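You operate a simulated robot arm through the tools that you are given. There is no shell and no other tool.

The job below is to be done with a simulated robot arm. You get a single attempt, and the scene is never put back.

Task
Tip out the green tumbler and rinse it at the cold tap.
Fine: tap and basin by the end wall; rinse by filling to the 100 ml mark, within 17 ml, and tipping out again; a teaspoon spilt at most; tumbler back; tap off; leave the other one. Set down upright: what you pick out.

It is judged by the outcome, as a careful person would: the job done as asked, and still so three seconds after it is handed in. It fails if anything else is knocked over, pushed out of place, dropped, spilled or broken.

Robot
A 6-joint arm with a three-finger gripper, fixed in place. Base frame: the origin is on the floor under the middle of its stand, x ahead of it, y to its left, z up. Units: mm, rad, N and s.
It reaches about 1213 mm from its shoulder. Its first joint turns from -2.897 to 2.897 rad. Payload 4.89 kg.
Tool frame: the origin (TCP) lies between the finger pads and is the grasp point; the fingertips stand 30 mm ahead of it; z points along the fingers, y is the line along which they close. The gripper opens to 164 mm; its body begins 125 mm behind the TCP.
Orientation is told as [roll, pitch, yaw] about the base's x, y, z axes, in that order, counted from this pose: with the fingers straight down and closing along the base's y, the tool's x points along the base's -x, its y along +y and its z along -z.

Tools
- The arm moves only by the tool step_arm. Its argument "series" is a list of rows, each a list of 7 numbers: the shift along the tool's x, y, z in mm, then the turn, a rotation vector about the tool's x, y, z in rad, then the opening, from 0 (shut) to 1 (fully open). In form: [[dx, dy, dz, wx, wy, wz, grip], ...]. A call has 1 to 20 rows; each row shifts and turns the commanded pose from where the row before left it, along the tool's axes as they then stand. Each row takes 0.2 s and may step no farther than 50 mm and 0.15 rad from the row before; otherwise, or with a gripper value out of range, the whole call is refused. Where a pose cannot be reached the arm comes as near as it can. A force on the tool above 50 N (or 10 N above the force at the start of the call, whichever is more), or a blocked arm, ends the call early, and 0.2 s more pass. Each finger travels about 108 mm/s and halts on what it meets, pressing with about 25 N; the grip force reading is that of the motor and also rises with nothing between the fingers. The clock runs only during rows and for 0.2 s after the last one: add rows that do not move to give the fingers time. The reply holds the time, the measured pose of the TCP, the force on the tool along the base axes, the opening and the grip force, in the units named above and with some noise, with the torque about the TCP (base axes, N m) and any sound that the robot's microphone picked up.
- Cameras (640 x 400 px; columns grow to the right, rows downward): "scene" is fixed at [399.8, 500.2, 1475.5]; the picture's right is [-1.00, 0.07, 0.00], its down [0.06, 0.81, -0.58] and it looks along [-0.04, -0.58, -0.82] (base axes); focal length 214 px, centre (320, 200). "wrist" rides on the gripper at [76, -2, -152] in the tool frame; the picture's right is [0.02, 1.00, 0.00], its down [-0.88, 0.02, -0.47] and it looks along [-0.47, 0.01, 0.88] (tool axes); focal length 247 px, centre (320, 200). There is no depth. A picture from a camera that has moved, and an enlarged one, comes with that camera's place and axes in the base frame and with its lens.
- capture(camera): a new picture of that camera. The clock stands still meanwhile.
- lift_body(by): moves the trunk up (or, below 0, down) by that many mm; the arm rides with it, the base frame stays. It gives what a move gives, with no picture.
- inspect(camera, box): a new picture of the part [left, top, right, bottom] of that camera's present view, enlarged. The clock stands still meanwhile.
- finish_job(): hands the job in; it is judged then, once.

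Nothing tells you positions but the pictures and the camera data. Unless the task says otherwise, let go and move clear before handing in.

The tools are called after ">>>" as a command line: name --pt "numbers of a row" for each row, then --argument value for the rest, lists and objects as JSON in quotes. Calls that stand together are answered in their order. step_arm: Moves the arm, as the interface text tells. Its arguments: {"type":"object","properties":{"series":{"type":"array"}},"required":["series"]} The other tools are called the same way: lift_body (by) moves the trunk up or down; capture (camera) takes a picture; inspect (camera, box) takes an enlarged picture of a part of a camera's view; finish_job () hands the job in.

At the start:

```text
time: 0.0
eef_pos: [344.8, 379.3, 1251.9]
ee_rot: [-0.001, 0.001, -0.002]
force: [0.2, 0.1, 0.1]
moment: [0.01, 0.0, 0.02]
finger_gap: 163.9
finger_force: 0.1
trunk travel left (down, up): [-175.0, 215.0]
```

scene: 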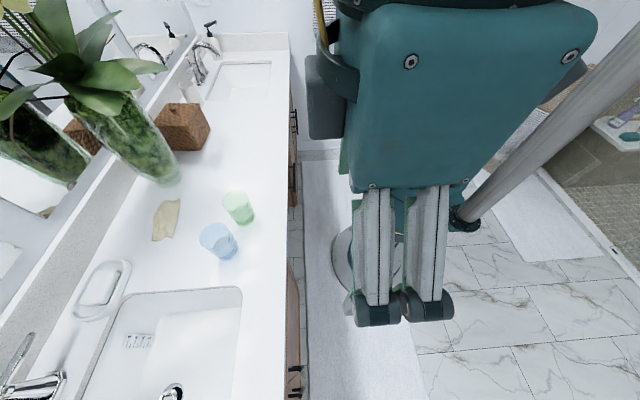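
wrist: 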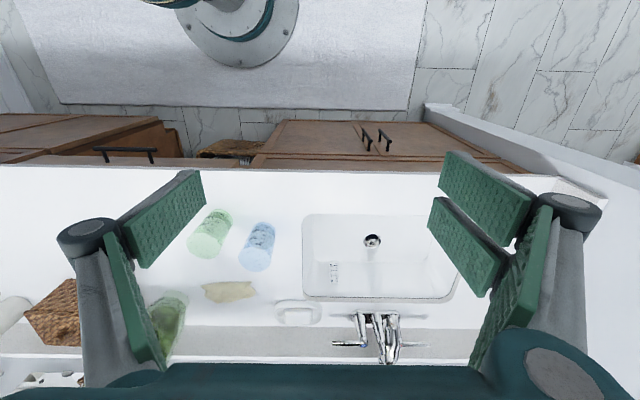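

I see a vanity with a green and a blue tumbler, and two basins: a near one in the wrist view (right side, toward +y) and a far one in the scene view. I'll look closer before moving anything.

>>> inspect --camera "scene" --box '[180, 170, 280, 270]'

>>> inspect --camera "scene" --box '[0, 250, 260, 400]'

>>> inspect --camera "scene" --box '[120, 10, 300, 120]'

>>> inspect --camera "wrist" --box '[160, 190, 480, 380]'

```text
4.00 times, centred on (230, 220) of scene
camera zoom: at [399.8, 500.2, 1475.5], right [-1.0, 0.07, 0.0], down [0.06, 0.81, -0.58], along [-0.04, -0.58, -0.82], focal length 858 px, centre (680, 120)
```

zoom: 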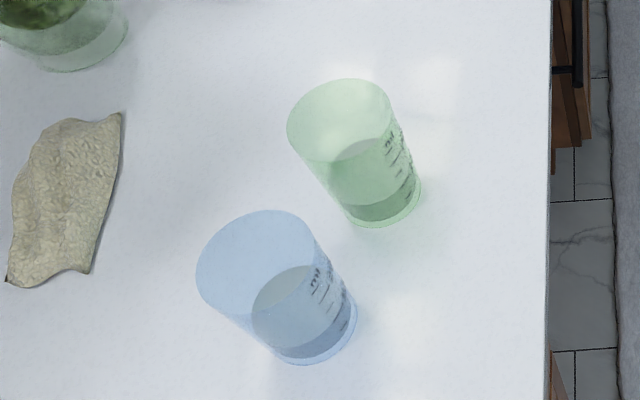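

```text
2.46 times, centred on (130, 325) of scene
camera zoom: at [399.8, 500.2, 1475.5], right [-1.0, 0.07, 0.0], down [0.06, 0.81, -0.58], along [-0.04, -0.58, -0.82], focal length 528 px, centre (788, -108)
```

zoom: 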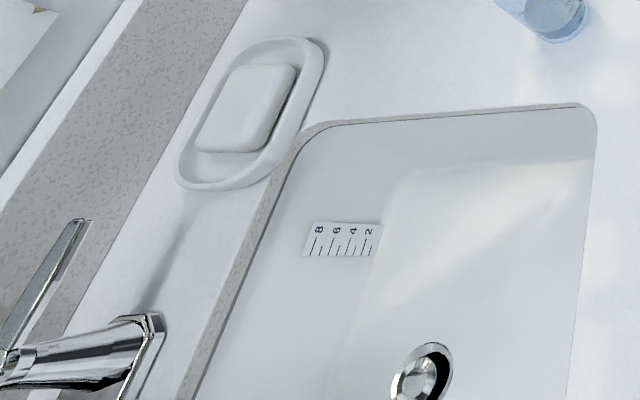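

```text
3.56 times, centred on (210, 65) of scene
camera zoom: at [399.8, 500.2, 1475.5], right [-1.0, 0.07, 0.0], down [0.06, 0.81, -0.58], along [-0.04, -0.58, -0.82], focal length 763 px, centre (711, 680)
```

zoom: 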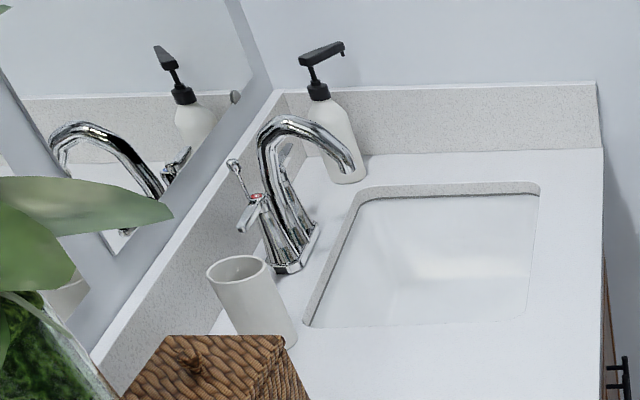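

```text
2.00 times, centred on (320, 285) of wrist
camera zoom: at [267.0, 378.7, 1404.0], right [-0.02, 1.0, 0.0], down [0.88, 0.02, 0.47], along [0.47, 0.01, -0.88], focal length 494 px, centre (320, 30)
```

zoom: 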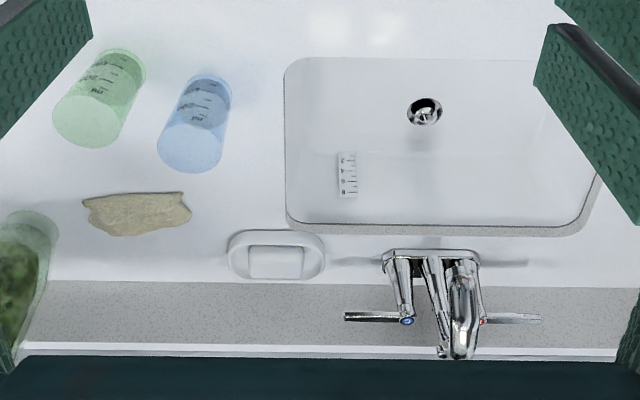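

I see two basins: the far one at about y ≈ -780, and the near one at about (726, 557), with the counter near z ≈ 866. The tumblers stand between them, with the green one around (615, 133). I need to know which basin is by the end wall, so I'm tilting the wrist camera toward +y.

>>> step_arm --pt "0 0 0 -0.15 0 0 1" --pt "0 0 0 -0.15 0 0 1" --pt "0 0 0 -0.15 0 0 1" --pt "0 0 0 -0.15 0 0 1"

>>> capture --camera "wrist"

>>> capture --camera "scene"

```text
time: 1.0
eef_pos: [345.2, 379.9, 1253.7]
ee_rot: [0.603, 0.0, -0.003]
force: [0.1, 0.7, -0.1]
moment: [0.01, 0.05, 0.0]
finger_gap: 164.2
finger_force: 0.1
trunk travel left (down, up): [-175.0, 215.0]
```

```text
taken
camera wrist: at [267.2, 292.9, 1376.4], right [-0.02, 0.82, 0.57], down [0.88, -0.25, 0.4], along [0.47, 0.51, -0.72], focal length 247 px, centre (320, 200)
```

wrist: 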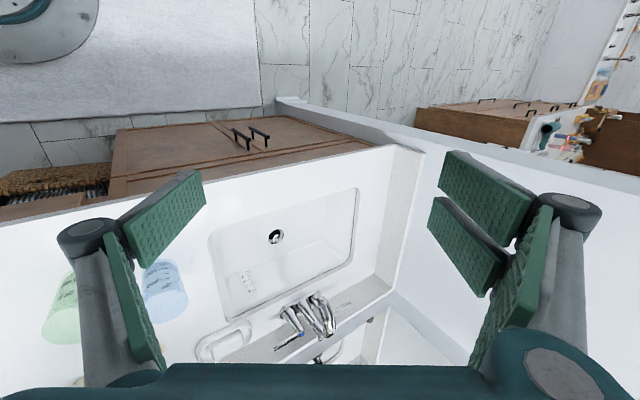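

```text
taken
```

scene: 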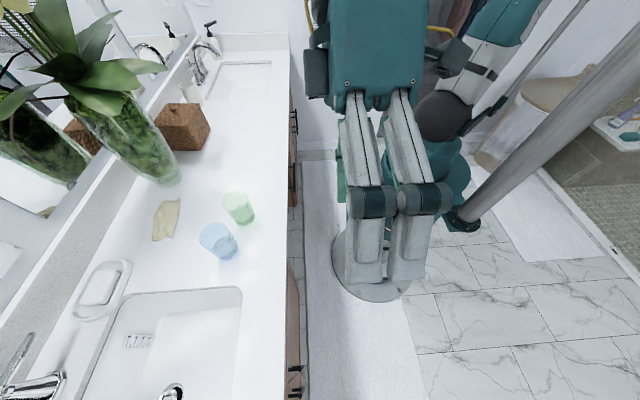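

The near basin also has a side splash and a short wall beside it, near y ≈ 1000. I'll level the tool, move toward -y and look at the far end before deciding which basin is meant.

>>> step_arm --pt "0 0 0 0.15 0 0 1" --pt "0 0 0 0.15 0 0 1" --pt "0 0 0 0.15 0 0 1" --pt "0 0 0 0.15 0 0 1" --pt "0 -40 0 0 0 0 1" --pt "0 -40 0 0 0 0 1" --pt "0 -40 0 0 0 0 1" --pt "0 -40 0 0 0 0 1" --pt "0 -40 0 0 0 0 1" --pt "0 -40 0 0 0 0 1" --pt "0 -40 0 0.1 0 0 1" --pt "0 0 0 0.15 0 0 1" --pt "0 0 0 0.15 0 0 1" --pt "0 0 0 0.15 0 0 1"

>>> capture --camera "wrist"

>>> capture --camera "scene"

```text
time: 4.0
eef_pos: [345.0, 99.8, 1253.0]
ee_rot: [-0.551, -0.002, -0.001]
force: [-1.2, -1.1, 0.3]
moment: [0.2, -0.12, 0.05]
finger_gap: 163.9
finger_force: 0.1
trunk travel left (down, up): [-175.0, 215.0]
```

```text
taken
camera wrist: at [266.3, 178.1, 1382.4], right [-0.02, 0.85, -0.52], down [0.88, 0.26, 0.39], along [0.47, -0.45, -0.76], focal length 247 px, centre (320, 200)
```

wrist: 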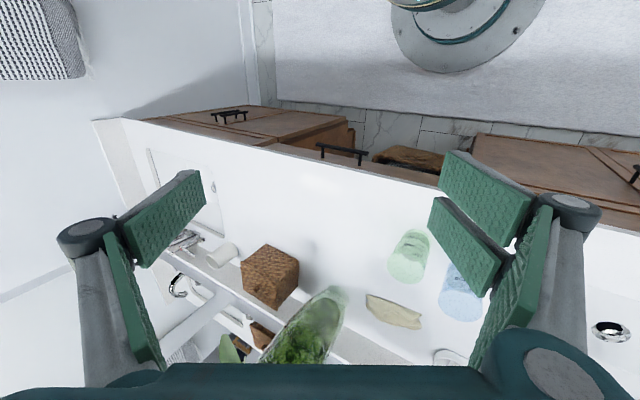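

```text
taken
```

scene: 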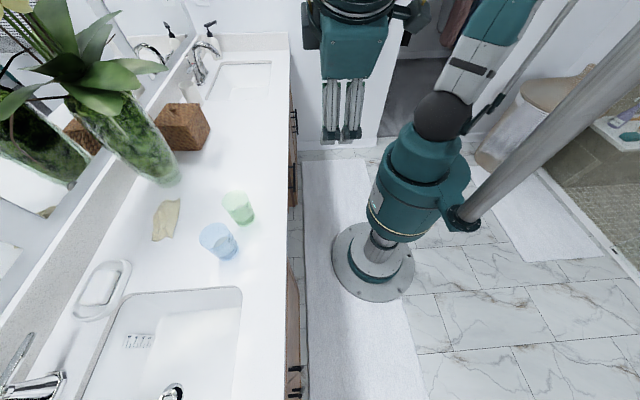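

The far end also has a wall, which looks full-height and has a towel on it. I'm enlarging the far tap and basin to fix their positions and see which basin fits the description and can be reached.

>>> inspect --camera "wrist" --box '[90, 100, 290, 300]'

>>> inspect --camera "scene" --box '[170, 10, 300, 100]'

>>> inspect --camera "scene" --box '[0, 320, 130, 400]'

>>> inspect --camera "wrist" --box '[350, 210, 510, 340]'

```text
2.00 times, centred on (190, 200) of wrist
camera zoom: at [266.3, 178.1, 1382.4], right [-0.02, 0.85, -0.52], down [0.88, 0.26, 0.39], along [0.47, -0.45, -0.76], focal length 494 px, centre (580, 200)
```

zoom: 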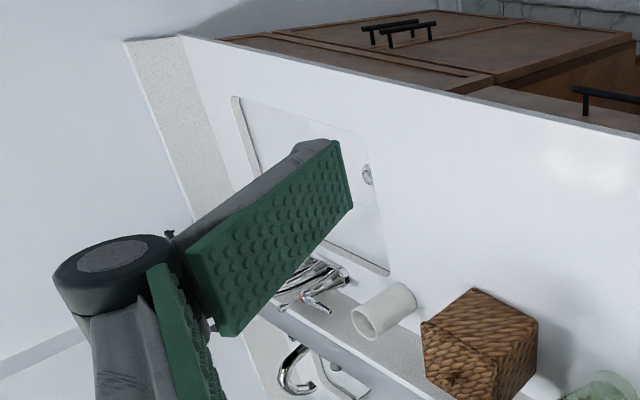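

```text
4.44 times, centred on (235, 55) of scene
camera zoom: at [399.8, 500.2, 1475.5], right [-1.0, 0.07, 0.0], down [0.06, 0.81, -0.58], along [-0.04, -0.58, -0.82], focal length 953 px, centre (698, 844)
```

zoom: 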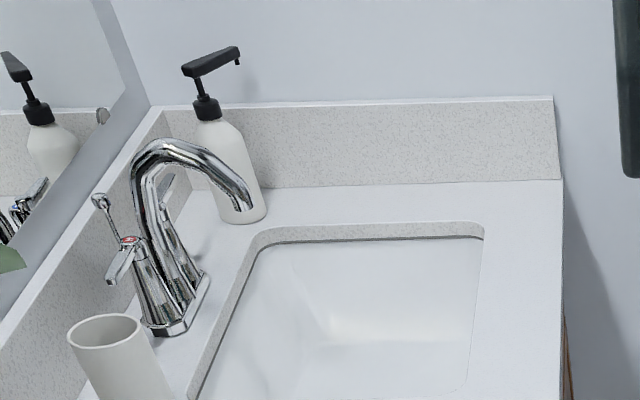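

```text
4.92 times, centred on (65, 360) of scene
camera zoom: at [399.8, 500.2, 1475.5], right [-1.0, 0.07, 0.0], down [0.06, 0.81, -0.58], along [-0.04, -0.58, -0.82], focal length 1056 px, centre (1575, -588)
```

zoom: 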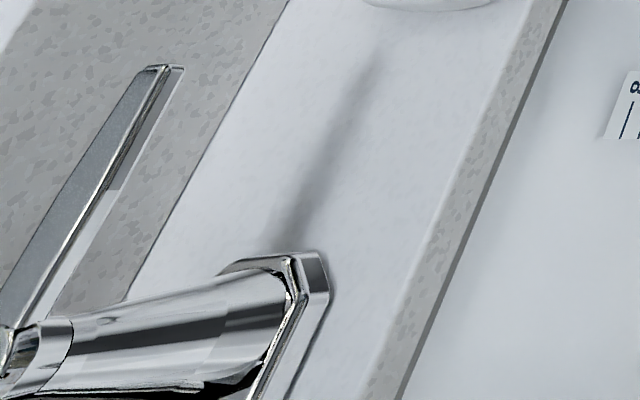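

```text
3.08 times, centred on (430, 275) of wrist
camera zoom: at [266.3, 178.1, 1382.4], right [-0.02, 0.85, -0.52], down [0.88, 0.26, 0.39], along [0.47, -0.45, -0.76], focal length 760 px, centre (-18, -31)
```

zoom: 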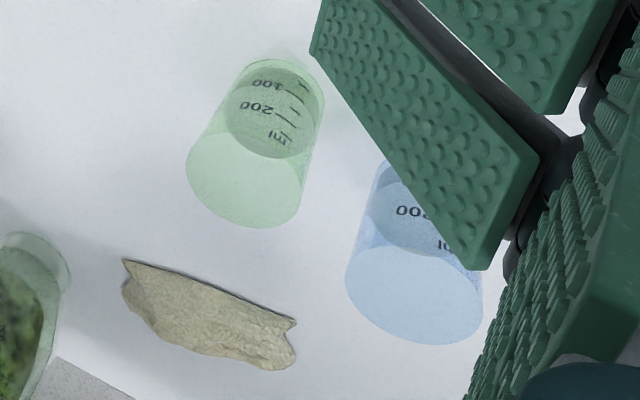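

Measured from the arm's axis, the far tap's handles are at roughly 1260–1290 mm, past the 1213 mm reach, while the near tap is at about 1110 mm. I'll go back toward +y and take a proper look at the near wall, tap and basin.

>>> step_arm --pt "0 0 0 -0.15 0 0 1" --pt "0 0 0 -0.15 0 0 1" --pt "0 0 0 -0.15 0 0 1" --pt "0 40 0 -0.1 0 0 1" --pt "0 45 0 0 0 0 1" --pt "0 45 0 0 0 0 1" --pt "0 45 0 0 0 0 1" --pt "0 45 0 0 0 0 1" --pt "0 45 0 0 0 0 1" --pt "0 45 0 0 0 0 1" --pt "0 45 0 0 0 0 1" --pt "0 0 0 0 -0.15 0 1" --pt "0 0 0 0 -0.15 0 1" --pt "0 0 0 0 -0.15 0 1" --pt "0 0 0 0 -0.15 0 1"

>>> capture --camera "wrist"

>>> capture --camera "scene"

```text
time: 7.2
eef_pos: [345.4, 454.5, 1249.2]
ee_rot: [0.0, -0.6, -0.001]
force: [-0.8, -0.8, -0.1]
moment: [0.08, 0.01, 0.04]
finger_gap: 164.0
finger_force: 0.0
trunk travel left (down, up): [-175.0, 215.0]
```

```text
taken
camera wrist: at [194.7, 453.3, 1330.0], right [-0.02, 1.0, -0.01], down [0.46, 0.02, 0.89], along [0.89, 0.01, -0.46], focal length 247 px, centre (320, 200)
```

wrist: 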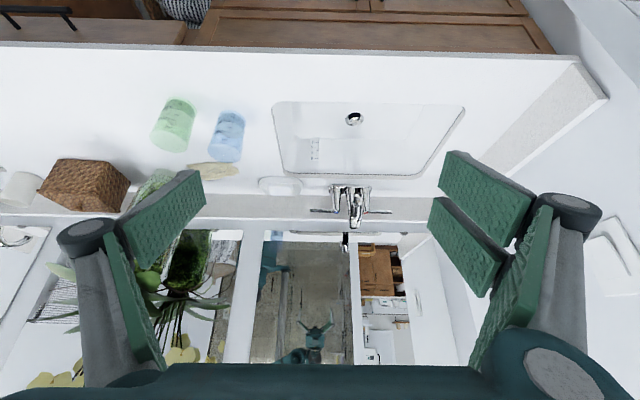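

```text
taken
```

scene: 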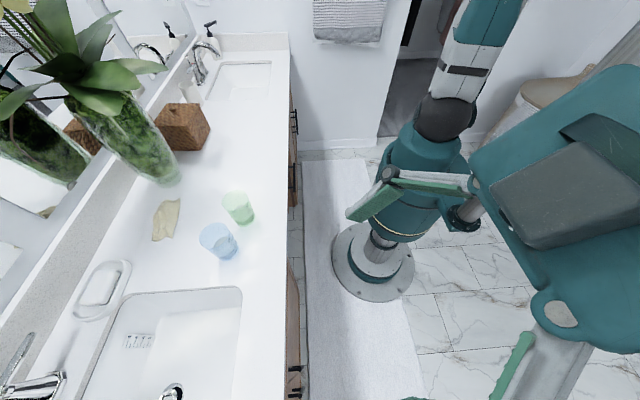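

The near basin does stand by an end wall, and the far tap's cold handle works out near (1008, -915), well beyond reach. So the job is at the near basin; I'm enlarging its tap now.

>>> inspect --camera "wrist" --box '[290, 160, 410, 250]'

>>> inspect --camera "wrist" --box '[130, 80, 290, 200]'

>>> inspect --camera "wrist" --box '[260, 80, 500, 220]'

```text
4.44 times, centred on (350, 205) of wrist
camera zoom: at [194.7, 453.3, 1330.0], right [-0.02, 1.0, -0.01], down [0.46, 0.02, 0.89], along [0.89, 0.01, -0.46], focal length 1098 px, centre (187, 178)
```

zoom: 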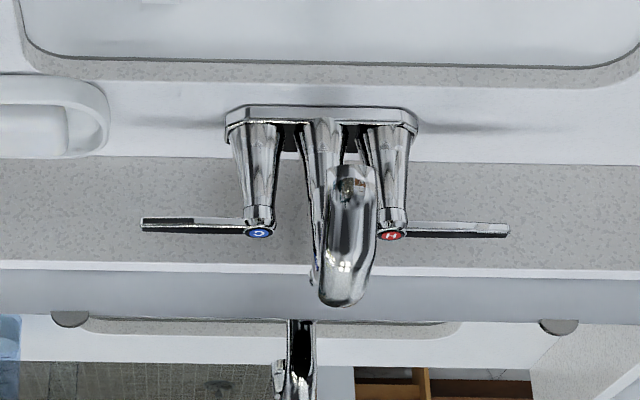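

```text
3.33 times, centred on (210, 140) of wrist
camera zoom: at [194.7, 453.3, 1330.0], right [-0.02, 1.0, -0.01], down [0.46, 0.02, 0.89], along [0.89, 0.01, -0.46], focal length 823 px, centre (687, 400)
```

zoom: 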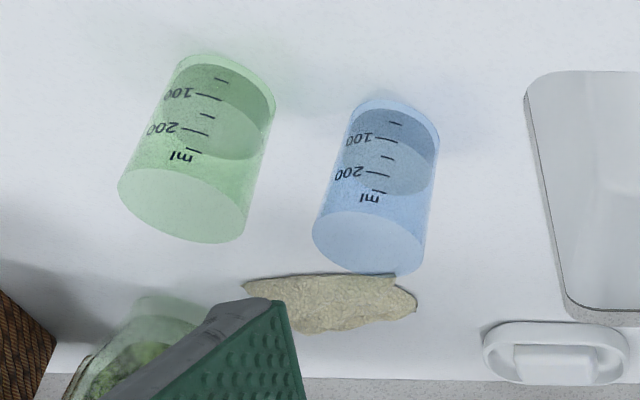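

```text
2.67 times, centred on (380, 150) of wrist
camera zoom: at [194.7, 453.3, 1330.0], right [-0.02, 1.0, -0.01], down [0.46, 0.02, 0.89], along [0.89, 0.01, -0.46], focal length 659 px, centre (160, 333)
```

zoom: 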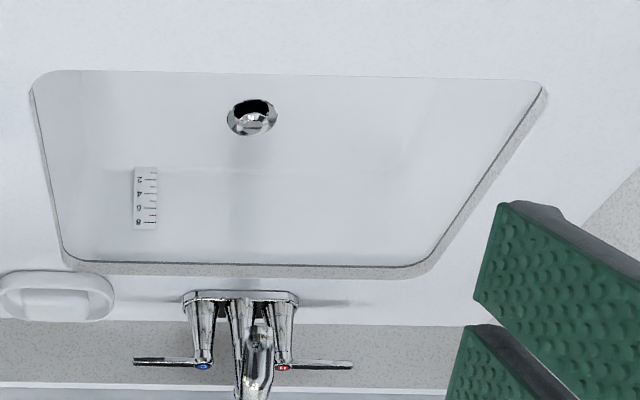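

I see the C-marked (blue) cold handle at about (959, 518, 980), with its lever pointing toward -y and ending near (948, 429). The spout outlet is near (833, 570, 1005), the basin spans x 600–907 and y 338–787, and the green tumbler holds roughly 100 ml. Next I'll level the tool and reach out high above the counter to test the reach near the lever.

>>> step_arm --pt "0 0 0 0 0.15 0 0.5" --pt "0 0 0 0 0.15 0 0.3" --pt "0 0 0 0 0.15 0 0" --pt "0 0 0 0 0.15 0 0" --pt "-45 -3 0 0 0 0 0" --pt "-45 -3 0 0 0 0 0" --pt "-45 -3 0 0 0 0 0" --pt "-45 -3 0 0 0 0 0" --pt "-45 -3 0 0 0 0 0" --pt "-45 -3 0 0 0 0 0" --pt "-45 -3 0 0 0 0 0" --pt "-45 -3 0 0 0 0 0" --pt "-45 0 0 0 0 0 0" --pt "-45 0 0 0 0 0 0"

>>> capture --camera "wrist"

>>> capture --camera "scene"

```text
time: 10.2
eef_pos: [793.9, 430.9, 1249.5]
ee_rot: [0.001, 0.0, 0.002]
force: [-1.8, 0.0, 1.6]
moment: [0.05, -0.28, 0.03]
finger_gap: 0.0
finger_force: 24.9
trunk travel left (down, up): [-175.0, 215.0]
```

```text
taken
camera wrist: at [717.1, 429.7, 1401.0], right [-0.02, 1.0, 0.0], down [0.88, 0.02, 0.47], along [0.47, 0.01, -0.88], focal length 247 px, centre (320, 200)
```

wrist: 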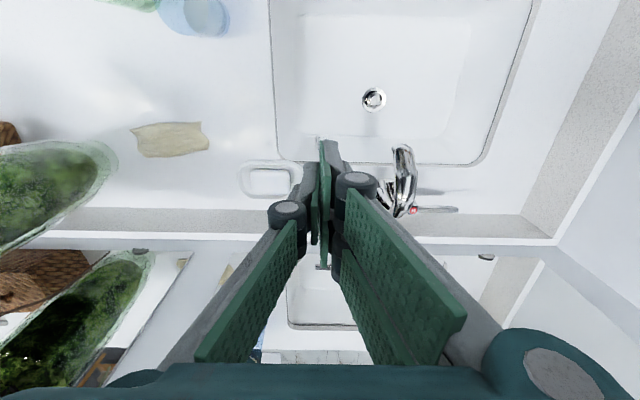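

```text
taken
```

scene: 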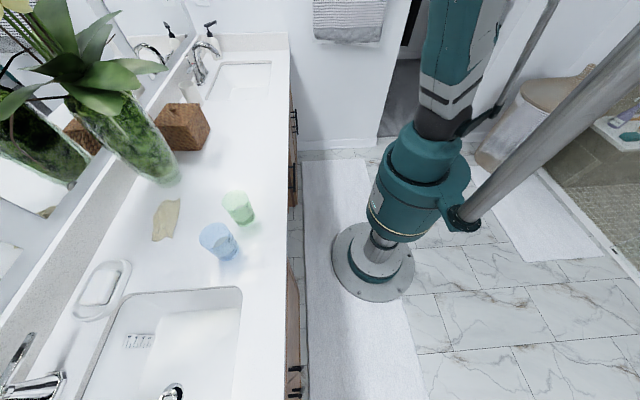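

The arm reached (794, 431) with fingers down and no trouble. I'll continue outward at this height to see whether it reaches behind the lever.

>>> step_arm --pt "-40 0 0 0 0 0 0" --pt "-40 0 0 0 0 0 0" --pt "-40 0 0 0 0 0 0" --pt "-30 0 0 0 0 0 0" --pt "0 0 0 0 0 0 0"

>>> capture --camera "wrist"

>>> capture --camera "scene"

```text
time: 11.4
eef_pos: [946.1, 430.4, 1247.2]
ee_rot: [0.001, 0.0, 0.001]
force: [1.1, 0.0, -0.7]
moment: [-0.02, 0.14, 0.0]
finger_gap: 0.0
finger_force: 24.9
trunk travel left (down, up): [-175.0, 215.0]
```

```text
taken
camera wrist: at [868.3, 429.4, 1399.3], right [-0.02, 1.0, 0.0], down [0.88, 0.02, 0.47], along [0.47, 0.01, -0.88], focal length 247 px, centre (320, 200)
```

wrist: 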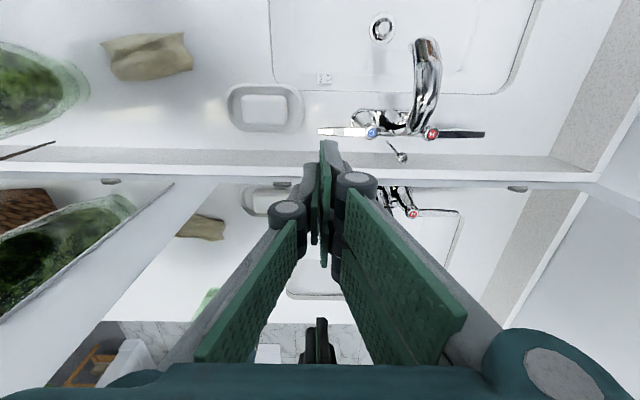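

```text
taken
```

scene: 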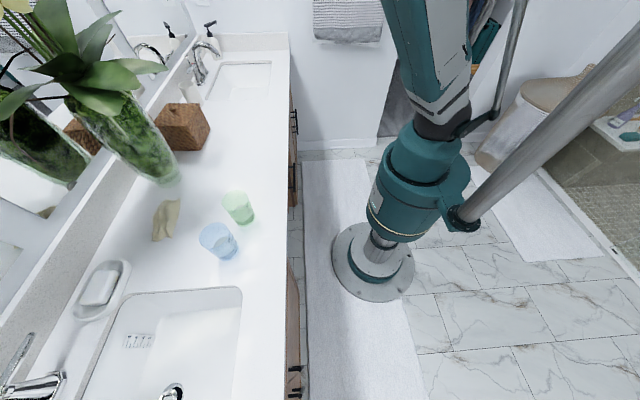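

The arm reaches (946, 430) with fingers down. I'm enlarging this top view of the tap to pin down the lever, pivot and spout.

>>> inspect --camera "wrist" --box '[300, 10, 500, 170]'

>>> inspect --camera "wrist" --box '[270, 100, 410, 200]'

```text
2.50 times, centred on (400, 90) of wrist
camera zoom: at [868.3, 429.4, 1399.3], right [-0.02, 1.0, 0.0], down [0.88, 0.02, 0.47], along [0.47, 0.01, -0.88], focal length 617 px, centre (120, 475)
```

zoom: 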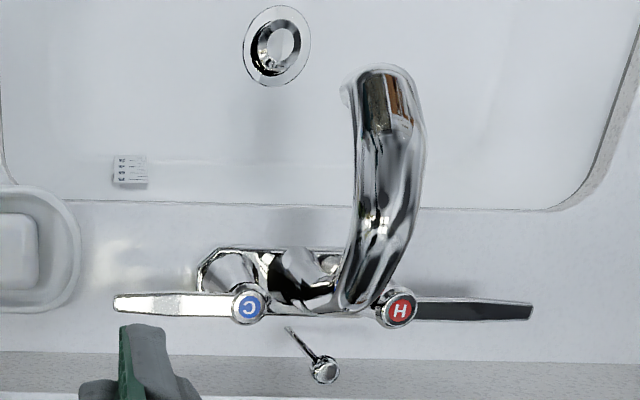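

```text
4.00 times, centred on (340, 150) of wrist
camera zoom: at [868.3, 429.4, 1399.3], right [-0.02, 1.0, 0.0], down [0.88, 0.02, 0.47], along [0.47, 0.01, -0.88], focal length 988 px, centre (240, 400)
```

zoom: 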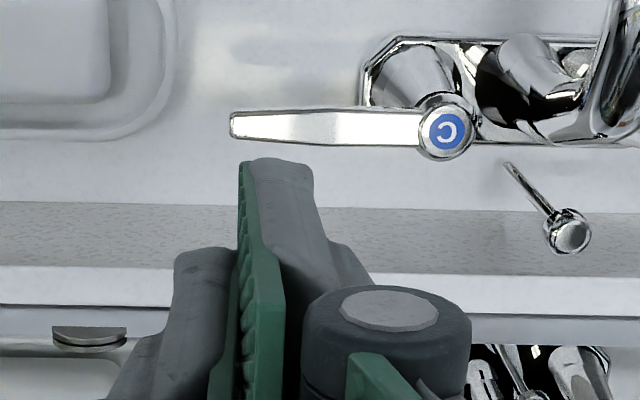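

From above, the lever lies along -y at x ≈ 961, y 427–518 and z ≈ 980, with the pivot near (962, 518). The backsplash face is at about x ≈ 1024 and the counter is nearer z ≈ 878. My plan is to grip the blade from the front with a horizontal tool, so I'm backing off and pitching the fingers forward.

>>> step_arm --pt "48 0 0 0 0 0 0" --pt "48 0 0 0 0 0 0" --pt "48 0 0 0 0 0 0" --pt "48 0 0 0 0 0 0" --pt "48 0 0 0 0 0 0" --pt "0 0 0 0 -0.15 0 0.2" --pt "0 0 0 0 -0.15 0 0.4" --pt "0 0 0 0 -0.15 0 0.4" --pt "0 0 0 0 -0.15 0 0.4" --pt "0 0 0 0 -0.15 0 0.4" --pt "0 0 0 0 -0.15 0 0.4" --pt "0 0 0 0 -0.15 0 0.4" --pt "0 0 0 0 -0.15 0 0.4" --pt "0 0 0 0 -0.15 0 0.4" --pt "0 0 0 0 -0.15 0 0.4" --pt "0 0 0 0 -0.0708 0 0.4"

>>> capture --camera "scene"

>>> capture --camera "wrist"

```text
time: 14.8
eef_pos: [704.9, 430.8, 1247.8]
ee_rot: [2.942, -1.57, -2.941]
force: [-0.9, -0.7, -0.4]
moment: [0.0, 0.04, 0.02]
finger_gap: 65.5
finger_force: 0.1
trunk travel left (down, up): [-175.0, 215.0]
```

```text
taken
```

scene: 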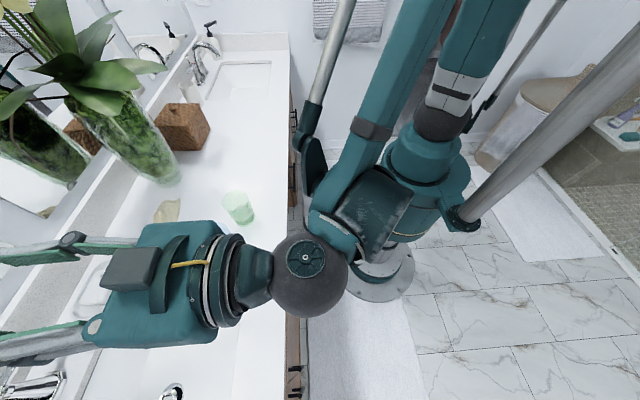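

```text
taken
camera wrist: at [551.0, 429.6, 1171.2], right [0.0, 1.0, -0.02], down [-0.47, 0.02, 0.88], along [0.88, 0.01, 0.47], focal length 247 px, centre (320, 200)
```

wrist: 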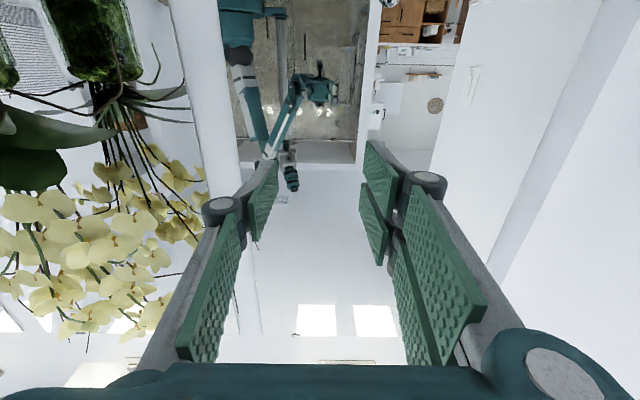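

The tool now points along +x. I'll roll it by -90° about its own axis so the fingers close vertically and the camera sits on the -y side, away from the spout.

>>> step_arm --pt "0 0 0 0 0 -0.15 0.4" --pt "0 0 0 0 0 -0.15 0.4" --pt "0 0 0 0 0 -0.15 0.4" --pt "0 0 0 0 0 -0.15 0.4" --pt "0 0 0 0 0 -0.15 0.4" --pt "0 0 0 0 0 -0.15 0.4" --pt "0 0 0 0 0 -0.15 0.4" --pt "0 0 0 0 0 -0.15 0.4" --pt "0 0 0 0 0 -0.15 0.4" --pt "0 0 0 0 0 -0.15 0.4" --pt "0 0 0 0 0 -0.0708 0.4"

>>> capture --camera "wrist"

>>> capture --camera "scene"

```text
time: 17.2
eef_pos: [704.7, 430.7, 1248.6]
ee_rot: [-1.571, 0.001, 1.572]
force: [-0.2, 0.0, -0.1]
moment: [0.0, 0.01, 0.0]
finger_gap: 65.5
finger_force: 0.0
trunk travel left (down, up): [-175.0, 215.0]
```

```text
taken
camera wrist: at [551.1, 354.5, 1249.6], right [0.0, -0.02, -1.0], down [-0.47, 0.88, -0.02], along [0.88, 0.47, -0.01], focal length 247 px, centre (320, 200)
```

wrist: 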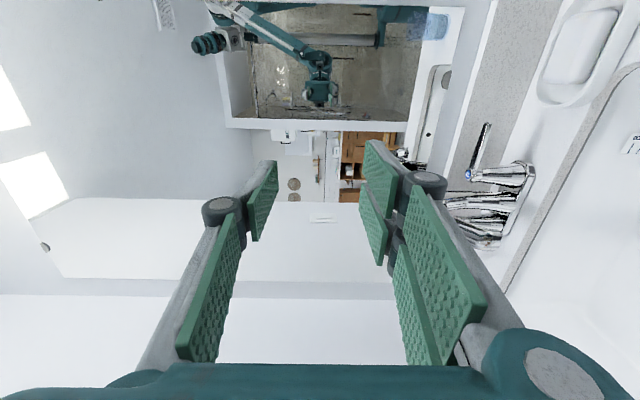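

```text
taken
```

scene: 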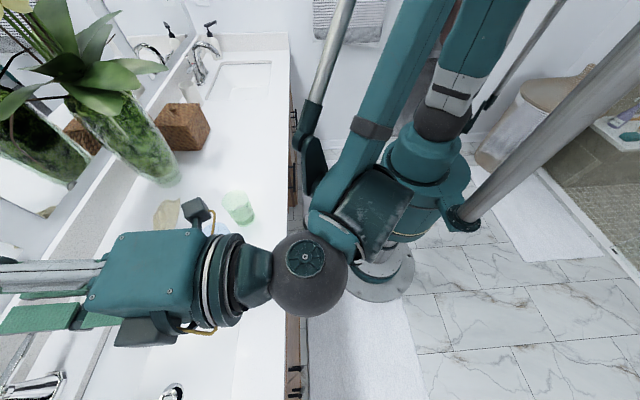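

The roll worked and the box on the +y side should clear the spout by about 45 mm. I'll descend in front of the lever to about (800, 450, 985) and look again.

>>> step_arm --pt "-3 44 0 0 0 0 0.4" --pt "-3 44 0 0 0 0 0.4" --pt "-3 44 0 0 0 0 0.4" --pt "-3 44 0 0 0 0 0.4" --pt "-3 44 0 0 0 0 0.4" --pt "-4 43 0 0 0 0 0.4" --pt "0 0 47 0 0 0 0.4" --pt "0 0 48 0 0 0 0.4"

>>> capture --camera "wrist"

>>> capture --camera "scene"

```text
time: 19.0
eef_pos: [824.8, 480.1, 1031.9]
ee_rot: [-1.57, -0.001, 1.571]
force: [-1.2, -0.5, 0.2]
moment: [0.0, 0.13, -0.04]
finger_gap: 65.5
finger_force: 0.1
out of reach, approached as far as the arm can: row 5, 6
trunk travel left (down, up): [-175.0, 215.0]
```

```text
taken
camera wrist: at [670.7, 404.5, 1032.9], right [0.0, -0.02, -1.0], down [-0.47, 0.88, -0.02], along [0.88, 0.47, -0.01], focal length 247 px, centre (320, 200)
```

wrist: 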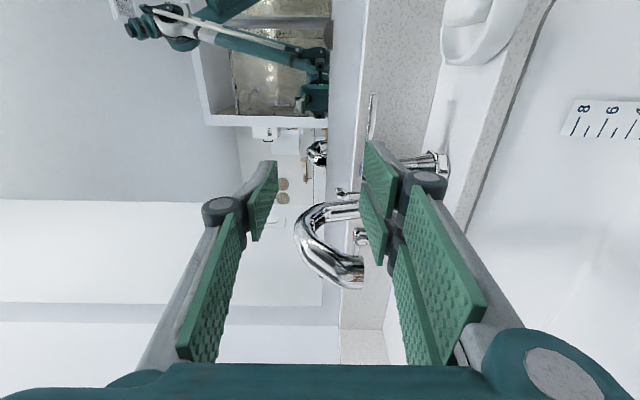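

```text
taken
```

scene: 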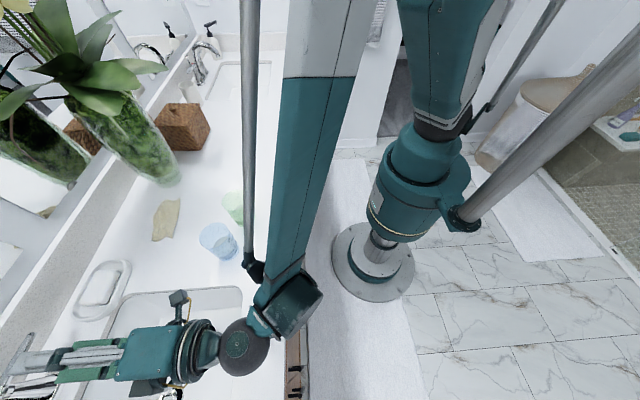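

Two rows hit the arm's reach limit, and the tool stopped at (825, 480, 1032), clear of everything over the basin. I'll lower the trunk by 80 mm to give the arm slack, then check.

>>> lift_body --by -80

>>> capture --camera "wrist"

```text
time: 20.2
eef_pos: [826.7, 480.5, 952.6]
ee_rot: [-1.572, 0.0, 1.572]
force: [-0.1, -0.2, -0.1]
moment: [0.02, 0.0, -0.02]
finger_gap: 65.5
finger_force: 0.1
trunk travel left (down, up): [-95.0, 295.0]
```

```text
taken
camera wrist: at [671.6, 403.7, 952.8], right [0.0, -0.02, -1.0], down [-0.47, 0.88, -0.02], along [0.88, 0.47, -0.01], focal length 247 px, centre (320, 200)
```

wrist: 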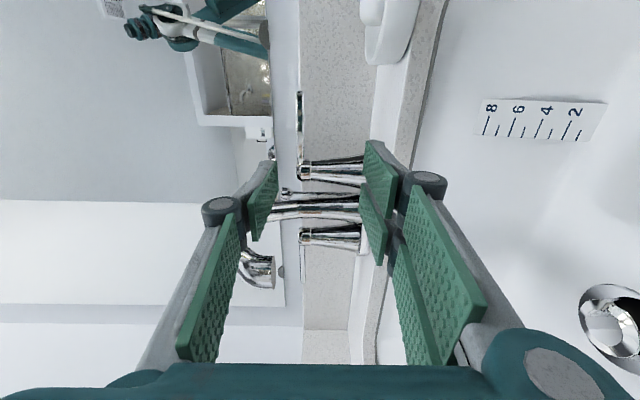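

The lever shows edge-on at z ≈ 976, and the counter works out to z ≈ 880. I'll align to y ≈ 450 and z ≈ 976, advance most of the way and check.

>>> step_arm --pt "15 -12 0 0 0 0 0.4" --pt "15 -12 0 0 0 0 0.4" --pt "0 0 30 0 0 0 0.4" --pt "0 0 30 0 0 0 0.4" --pt "0 0 20 0 0 0 0.4"

>>> capture --camera "wrist"

>>> capture --camera "scene"

```text
time: 21.4
eef_pos: [904.3, 450.4, 975.4]
ee_rot: [-1.57, 0.0, 1.571]
force: [-0.7, 0.2, 0.6]
moment: [0.02, 0.11, -0.02]
finger_gap: 65.7
finger_force: 0.0
trunk travel left (down, up): [-95.0, 295.0]
```

```text
taken
camera wrist: at [751.2, 373.6, 976.6], right [0.0, -0.02, -1.0], down [-0.47, 0.88, -0.02], along [0.88, 0.47, -0.01], focal length 247 px, centre (320, 200)
```

wrist: 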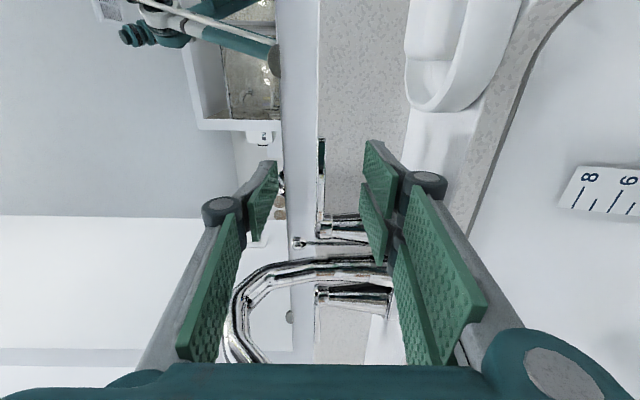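

```text
taken
```

scene: 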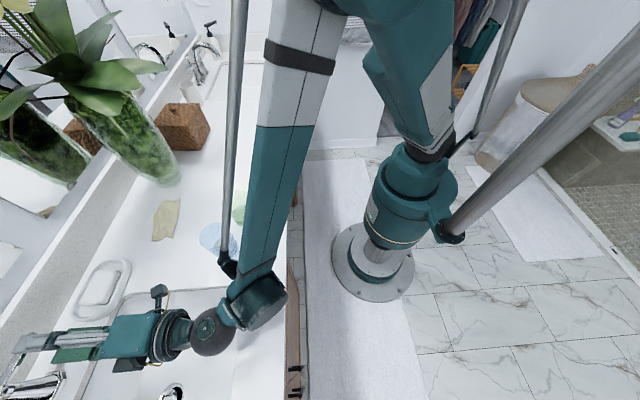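

The lever is centred between the pads, with its tip near y ≈ 426. I'll move the last 54 mm forward and close on it.

>>> step_arm --pt "0 0 27 0 0 0 0.4" --pt "0 0 27 0 0 0 0.4" --pt "0 0 0 0 0 0 0.4"

>>> capture --camera "wrist"

```text
time: 22.2
eef_pos: [958.9, 451.1, 975.0]
ee_rot: [-1.571, 0.0, 1.571]
force: [-0.5, 0.1, 0.5]
moment: [0.02, 0.02, -0.01]
finger_gap: 65.6
finger_force: 0.0
trunk travel left (down, up): [-95.0, 295.0]
```

```text
taken
camera wrist: at [805.3, 374.0, 976.2], right [0.0, -0.02, -1.0], down [-0.47, 0.88, -0.02], along [0.88, 0.47, -0.01], focal length 247 px, centre (320, 200)
```

wrist: 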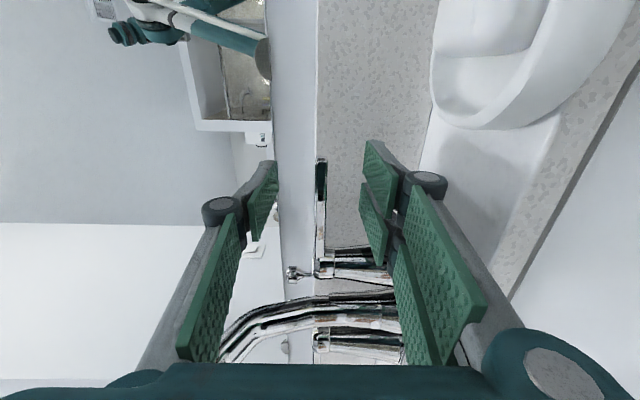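

The lever sits between the pads with free space all round. I'm closing the fingers on it.

>>> step_arm --pt "0 0 0 0 0 0 0.2" --pt "0 0 0 0 0 0 0.1" --pt "0 0 0 0 0 0 0.03" --pt "0 0 0 0 0 0 0.0"

>>> capture --camera "wrist"

```text
time: 23.2
eef_pos: [959.2, 450.2, 974.2]
ee_rot: [-1.569, 0.001, 1.569]
force: [-3.0, -2.0, -7.6]
moment: [-0.33, 0.13, 0.0]
finger_gap: 7.9
finger_force: 44.5
trunk travel left (down, up): [-95.0, 295.0]
```

```text
taken
camera wrist: at [805.4, 374.1, 975.6], right [0.0, -0.02, -1.0], down [-0.47, 0.88, -0.02], along [0.88, 0.47, -0.01], focal length 247 px, centre (320, 200)
```

wrist: 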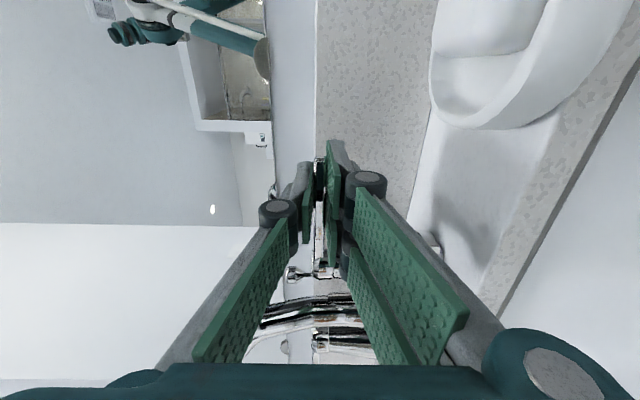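

I have the lever gripped, with a gap of 7.9 mm. I'll pull gently toward -x to find out which way it opens.

>>> step_arm --pt "0 0 -4 0 0 0 0" --pt "0 0 -4 0 0 0 0"

>>> capture --camera "wrist"

>>> inspect --camera "scene" --box '[0, 300, 160, 400]'

```text
time: 23.8
eef_pos: [951.8, 448.3, 974.5]
ee_rot: [-1.569, 0.0, 1.569]
force: [19.9, -0.1, -3.2]
moment: [-0.65, 0.13, -1.29]
finger_gap: 8.3
finger_force: 44.9
trunk travel left (down, up): [-95.0, 295.0]
```

```text
taken
camera wrist: at [798.7, 373.4, 975.6], right [0.0, -0.02, -1.0], down [-0.47, 0.88, -0.02], along [0.88, 0.47, -0.01], focal length 247 px, centre (320, 200)
```

wrist: 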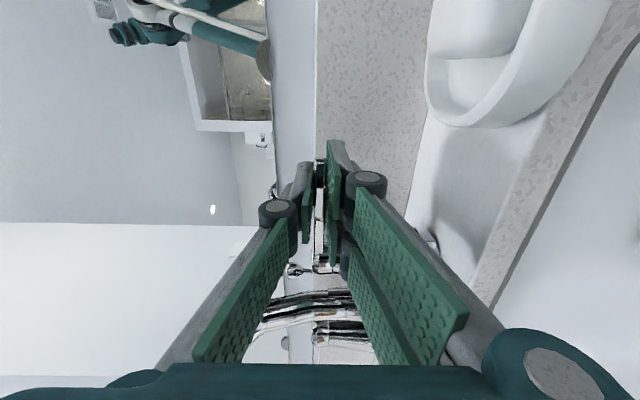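

```text
4.00 times, centred on (80, 350) of scene
camera zoom: at [399.8, 500.2, 1475.5], right [-1.0, 0.07, 0.0], down [0.06, 0.81, -0.58], along [-0.04, -0.58, -0.82], focal length 858 px, centre (1280, -400)
```

zoom: 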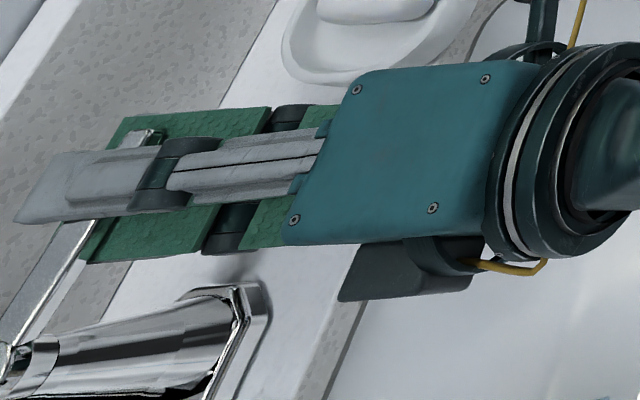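

The lever tip moved about 7 mm toward -x, with around 20 N of resistance. I'll pull a little more to see whether the force stays constant and whether water starts.

>>> step_arm --pt "-0.5 0 -4 0 0 0 0" --pt "-0.5 0 -4 0 0 0 0"

>>> capture --camera "wrist"

>>> inspect --camera "scene" --box '[0, 300, 160, 400]'

```text
time: 24.4
eef_pos: [943.2, 449.6, 975.0]
ee_rot: [-1.57, -0.002, 1.57]
force: [18.5, -8.2, -7.8]
moment: [-0.7, 0.24, -1.44]
finger_gap: 8.3
finger_force: 45.0
trunk travel left (down, up): [-95.0, 295.0]
```

```text
taken
camera wrist: at [790.3, 374.0, 975.6], right [0.0, -0.02, -1.0], down [-0.47, 0.88, -0.02], along [0.88, 0.47, -0.01], focal length 247 px, centre (320, 200)
```

wrist: 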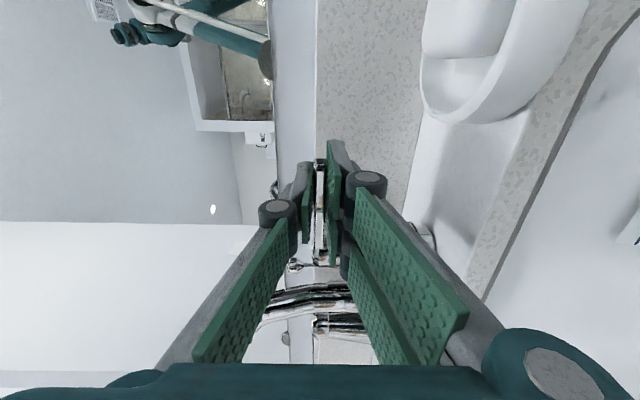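

```text
4.00 times, centred on (80, 350) of scene
camera zoom: at [399.8, 500.2, 1475.5], right [-1.0, 0.07, 0.0], down [0.06, 0.81, -0.58], along [-0.04, -0.58, -0.82], focal length 858 px, centre (1280, -400)
```

zoom: 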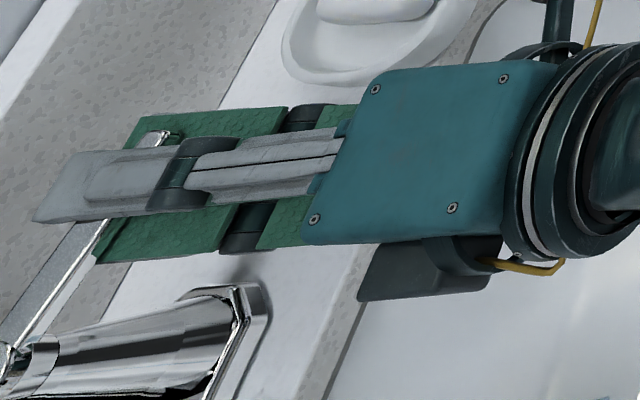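

The lever turns with a steady ~18 N of friction, and its tip has moved about 13°. No water sound yet, so I'll follow the arc further.

>>> step_arm --pt "-2.2 0 -4 0 0 0 0" --pt "-2.2 0 -4 0 0 0 0" --pt "-2.2 0 -4 0 0 0 0"

>>> inspect --camera "scene" --box '[0, 300, 160, 400]'

>>> capture --camera "wrist"

```text
time: 25.2
eef_pos: [931.6, 455.5, 974.6]
ee_rot: [-1.569, -0.002, 1.568]
force: [14.7, -22.5, -15.8]
moment: [-0.5, 0.41, -1.57]
finger_gap: 8.8
finger_force: 44.6
trunk travel left (down, up): [-95.0, 295.0]
```

```text
4.00 times, centred on (80, 350) of scene
camera zoom: at [399.8, 500.2, 1475.5], right [-1.0, 0.07, 0.0], down [0.06, 0.81, -0.58], along [-0.04, -0.58, -0.82], focal length 858 px, centre (1280, -400)
```

zoom: 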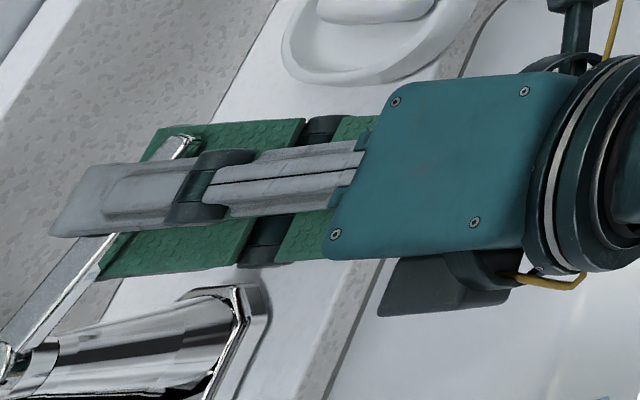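

```text
taken
camera wrist: at [778.5, 379.9, 975.7], right [0.0, -0.02, -1.0], down [-0.47, 0.88, -0.02], along [0.88, 0.47, -0.01], focal length 247 px, centre (320, 200)
```

wrist: 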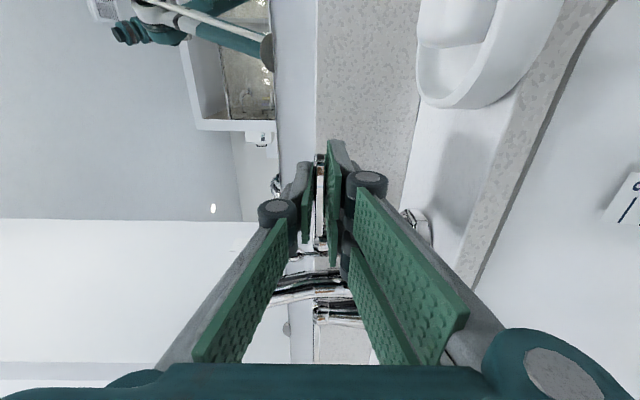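

The lever is now about 25° open, and most of the resistance comes from the pads twisting on the blade. I'll let go and back off to see whether water is running.

>>> step_arm --pt "0 0 0 0 0 0 0.1" --pt "0 0 0 0 0 0 0.3" --pt "0 0 0 0 0 0 0.4" --pt "0 0 -40 0 0 0 0.4" --pt "0 0 -45 0 0 0 0.4" --pt "0 0 -45 0 0 0 0.4"

>>> capture --camera "wrist"

>>> inspect --camera "scene" --box '[0, 300, 160, 400]'

```text
time: 26.6
eef_pos: [802.0, 456.2, 974.8]
ee_rot: [-1.569, -0.001, 1.57]
force: [1.2, 0.0, -0.9]
moment: [0.0, -0.15, 0.02]
finger_gap: 65.5
finger_force: 0.0
trunk travel left (down, up): [-95.0, 295.0]
```

```text
taken
camera wrist: at [648.3, 381.0, 975.5], right [0.0, -0.02, -1.0], down [-0.47, 0.88, -0.02], along [0.88, 0.47, -0.01], focal length 247 px, centre (320, 200)
```

wrist: 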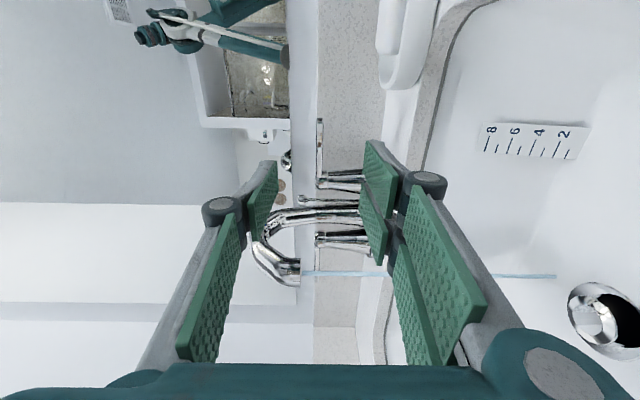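

```text
4.00 times, centred on (80, 350) of scene
camera zoom: at [399.8, 500.2, 1475.5], right [-1.0, 0.07, 0.0], down [0.06, 0.81, -0.58], along [-0.04, -0.58, -0.82], focal length 858 px, centre (1280, -400)
```

zoom: 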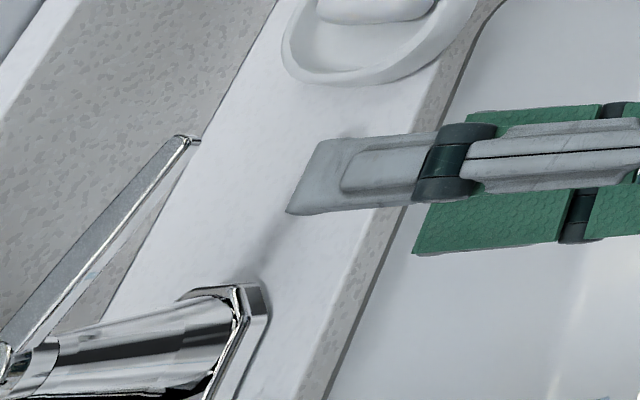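

Water is running: a thin stream falls at about (842, 571) into the basin near the open drain. I'll leave it at this gentle flow, rise, retract, and roll the tool so the camera is on top for the tumbler grasp.

>>> step_arm --pt "0 -40 0 0 0 0 0.4" --pt "0 -40 0 0 0 0 0.4" --pt "0 -40 0 0 0 0 0.5" --pt "0 0 -25 0 0 -0.15 0.5" --pt "0 0 -25 0 0 -0.15 0.6" --pt "0 0 -25 0 0 -0.15 0.6" --pt "0 0 -25 0 0 -0.15 0.6" --pt "0 0 -25 0 0 -0.15 0.6" --pt "0 0 -25 0 0 -0.15 0.6" --pt "0 0 -25 0 0 -0.15 0.6" --pt "0 0 -25 0 0 -0.15 0.6" --pt "0 0 -25 0 0 -0.15 0.6" --pt "0 0 -25 0 0 -0.15 0.6" --pt "0 0 0 0 0 -0.0708 0.6"

>>> capture --camera "wrist"

>>> capture --camera "scene"

```text
time: 29.6
eef_pos: [553.0, 457.1, 1093.9]
ee_rot: [0.475, 1.569, -2.669]
force: [0.3, 0.2, 0.5]
moment: [-0.01, -0.06, 0.04]
finger_gap: 98.4
finger_force: 0.1
trunk travel left (down, up): [-95.0, 295.0]
```

```text
taken
camera wrist: at [400.1, 459.6, 1170.3], right [-0.01, -1.0, 0.02], down [-0.47, -0.02, -0.88], along [0.88, -0.01, -0.47], focal length 247 px, centre (320, 200)
```

wrist: 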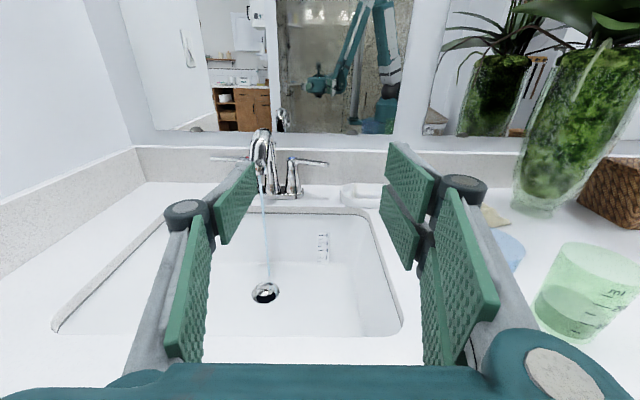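

```text
taken
```

scene: 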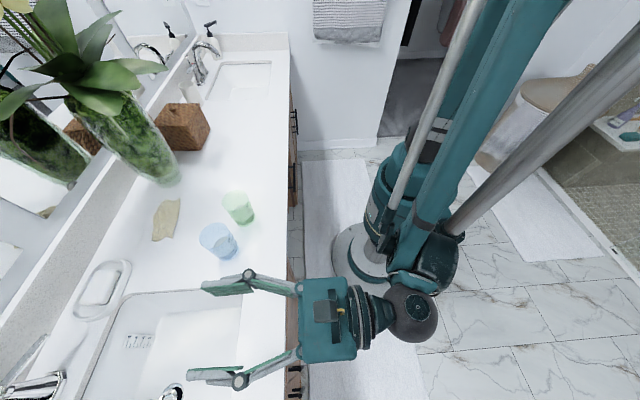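

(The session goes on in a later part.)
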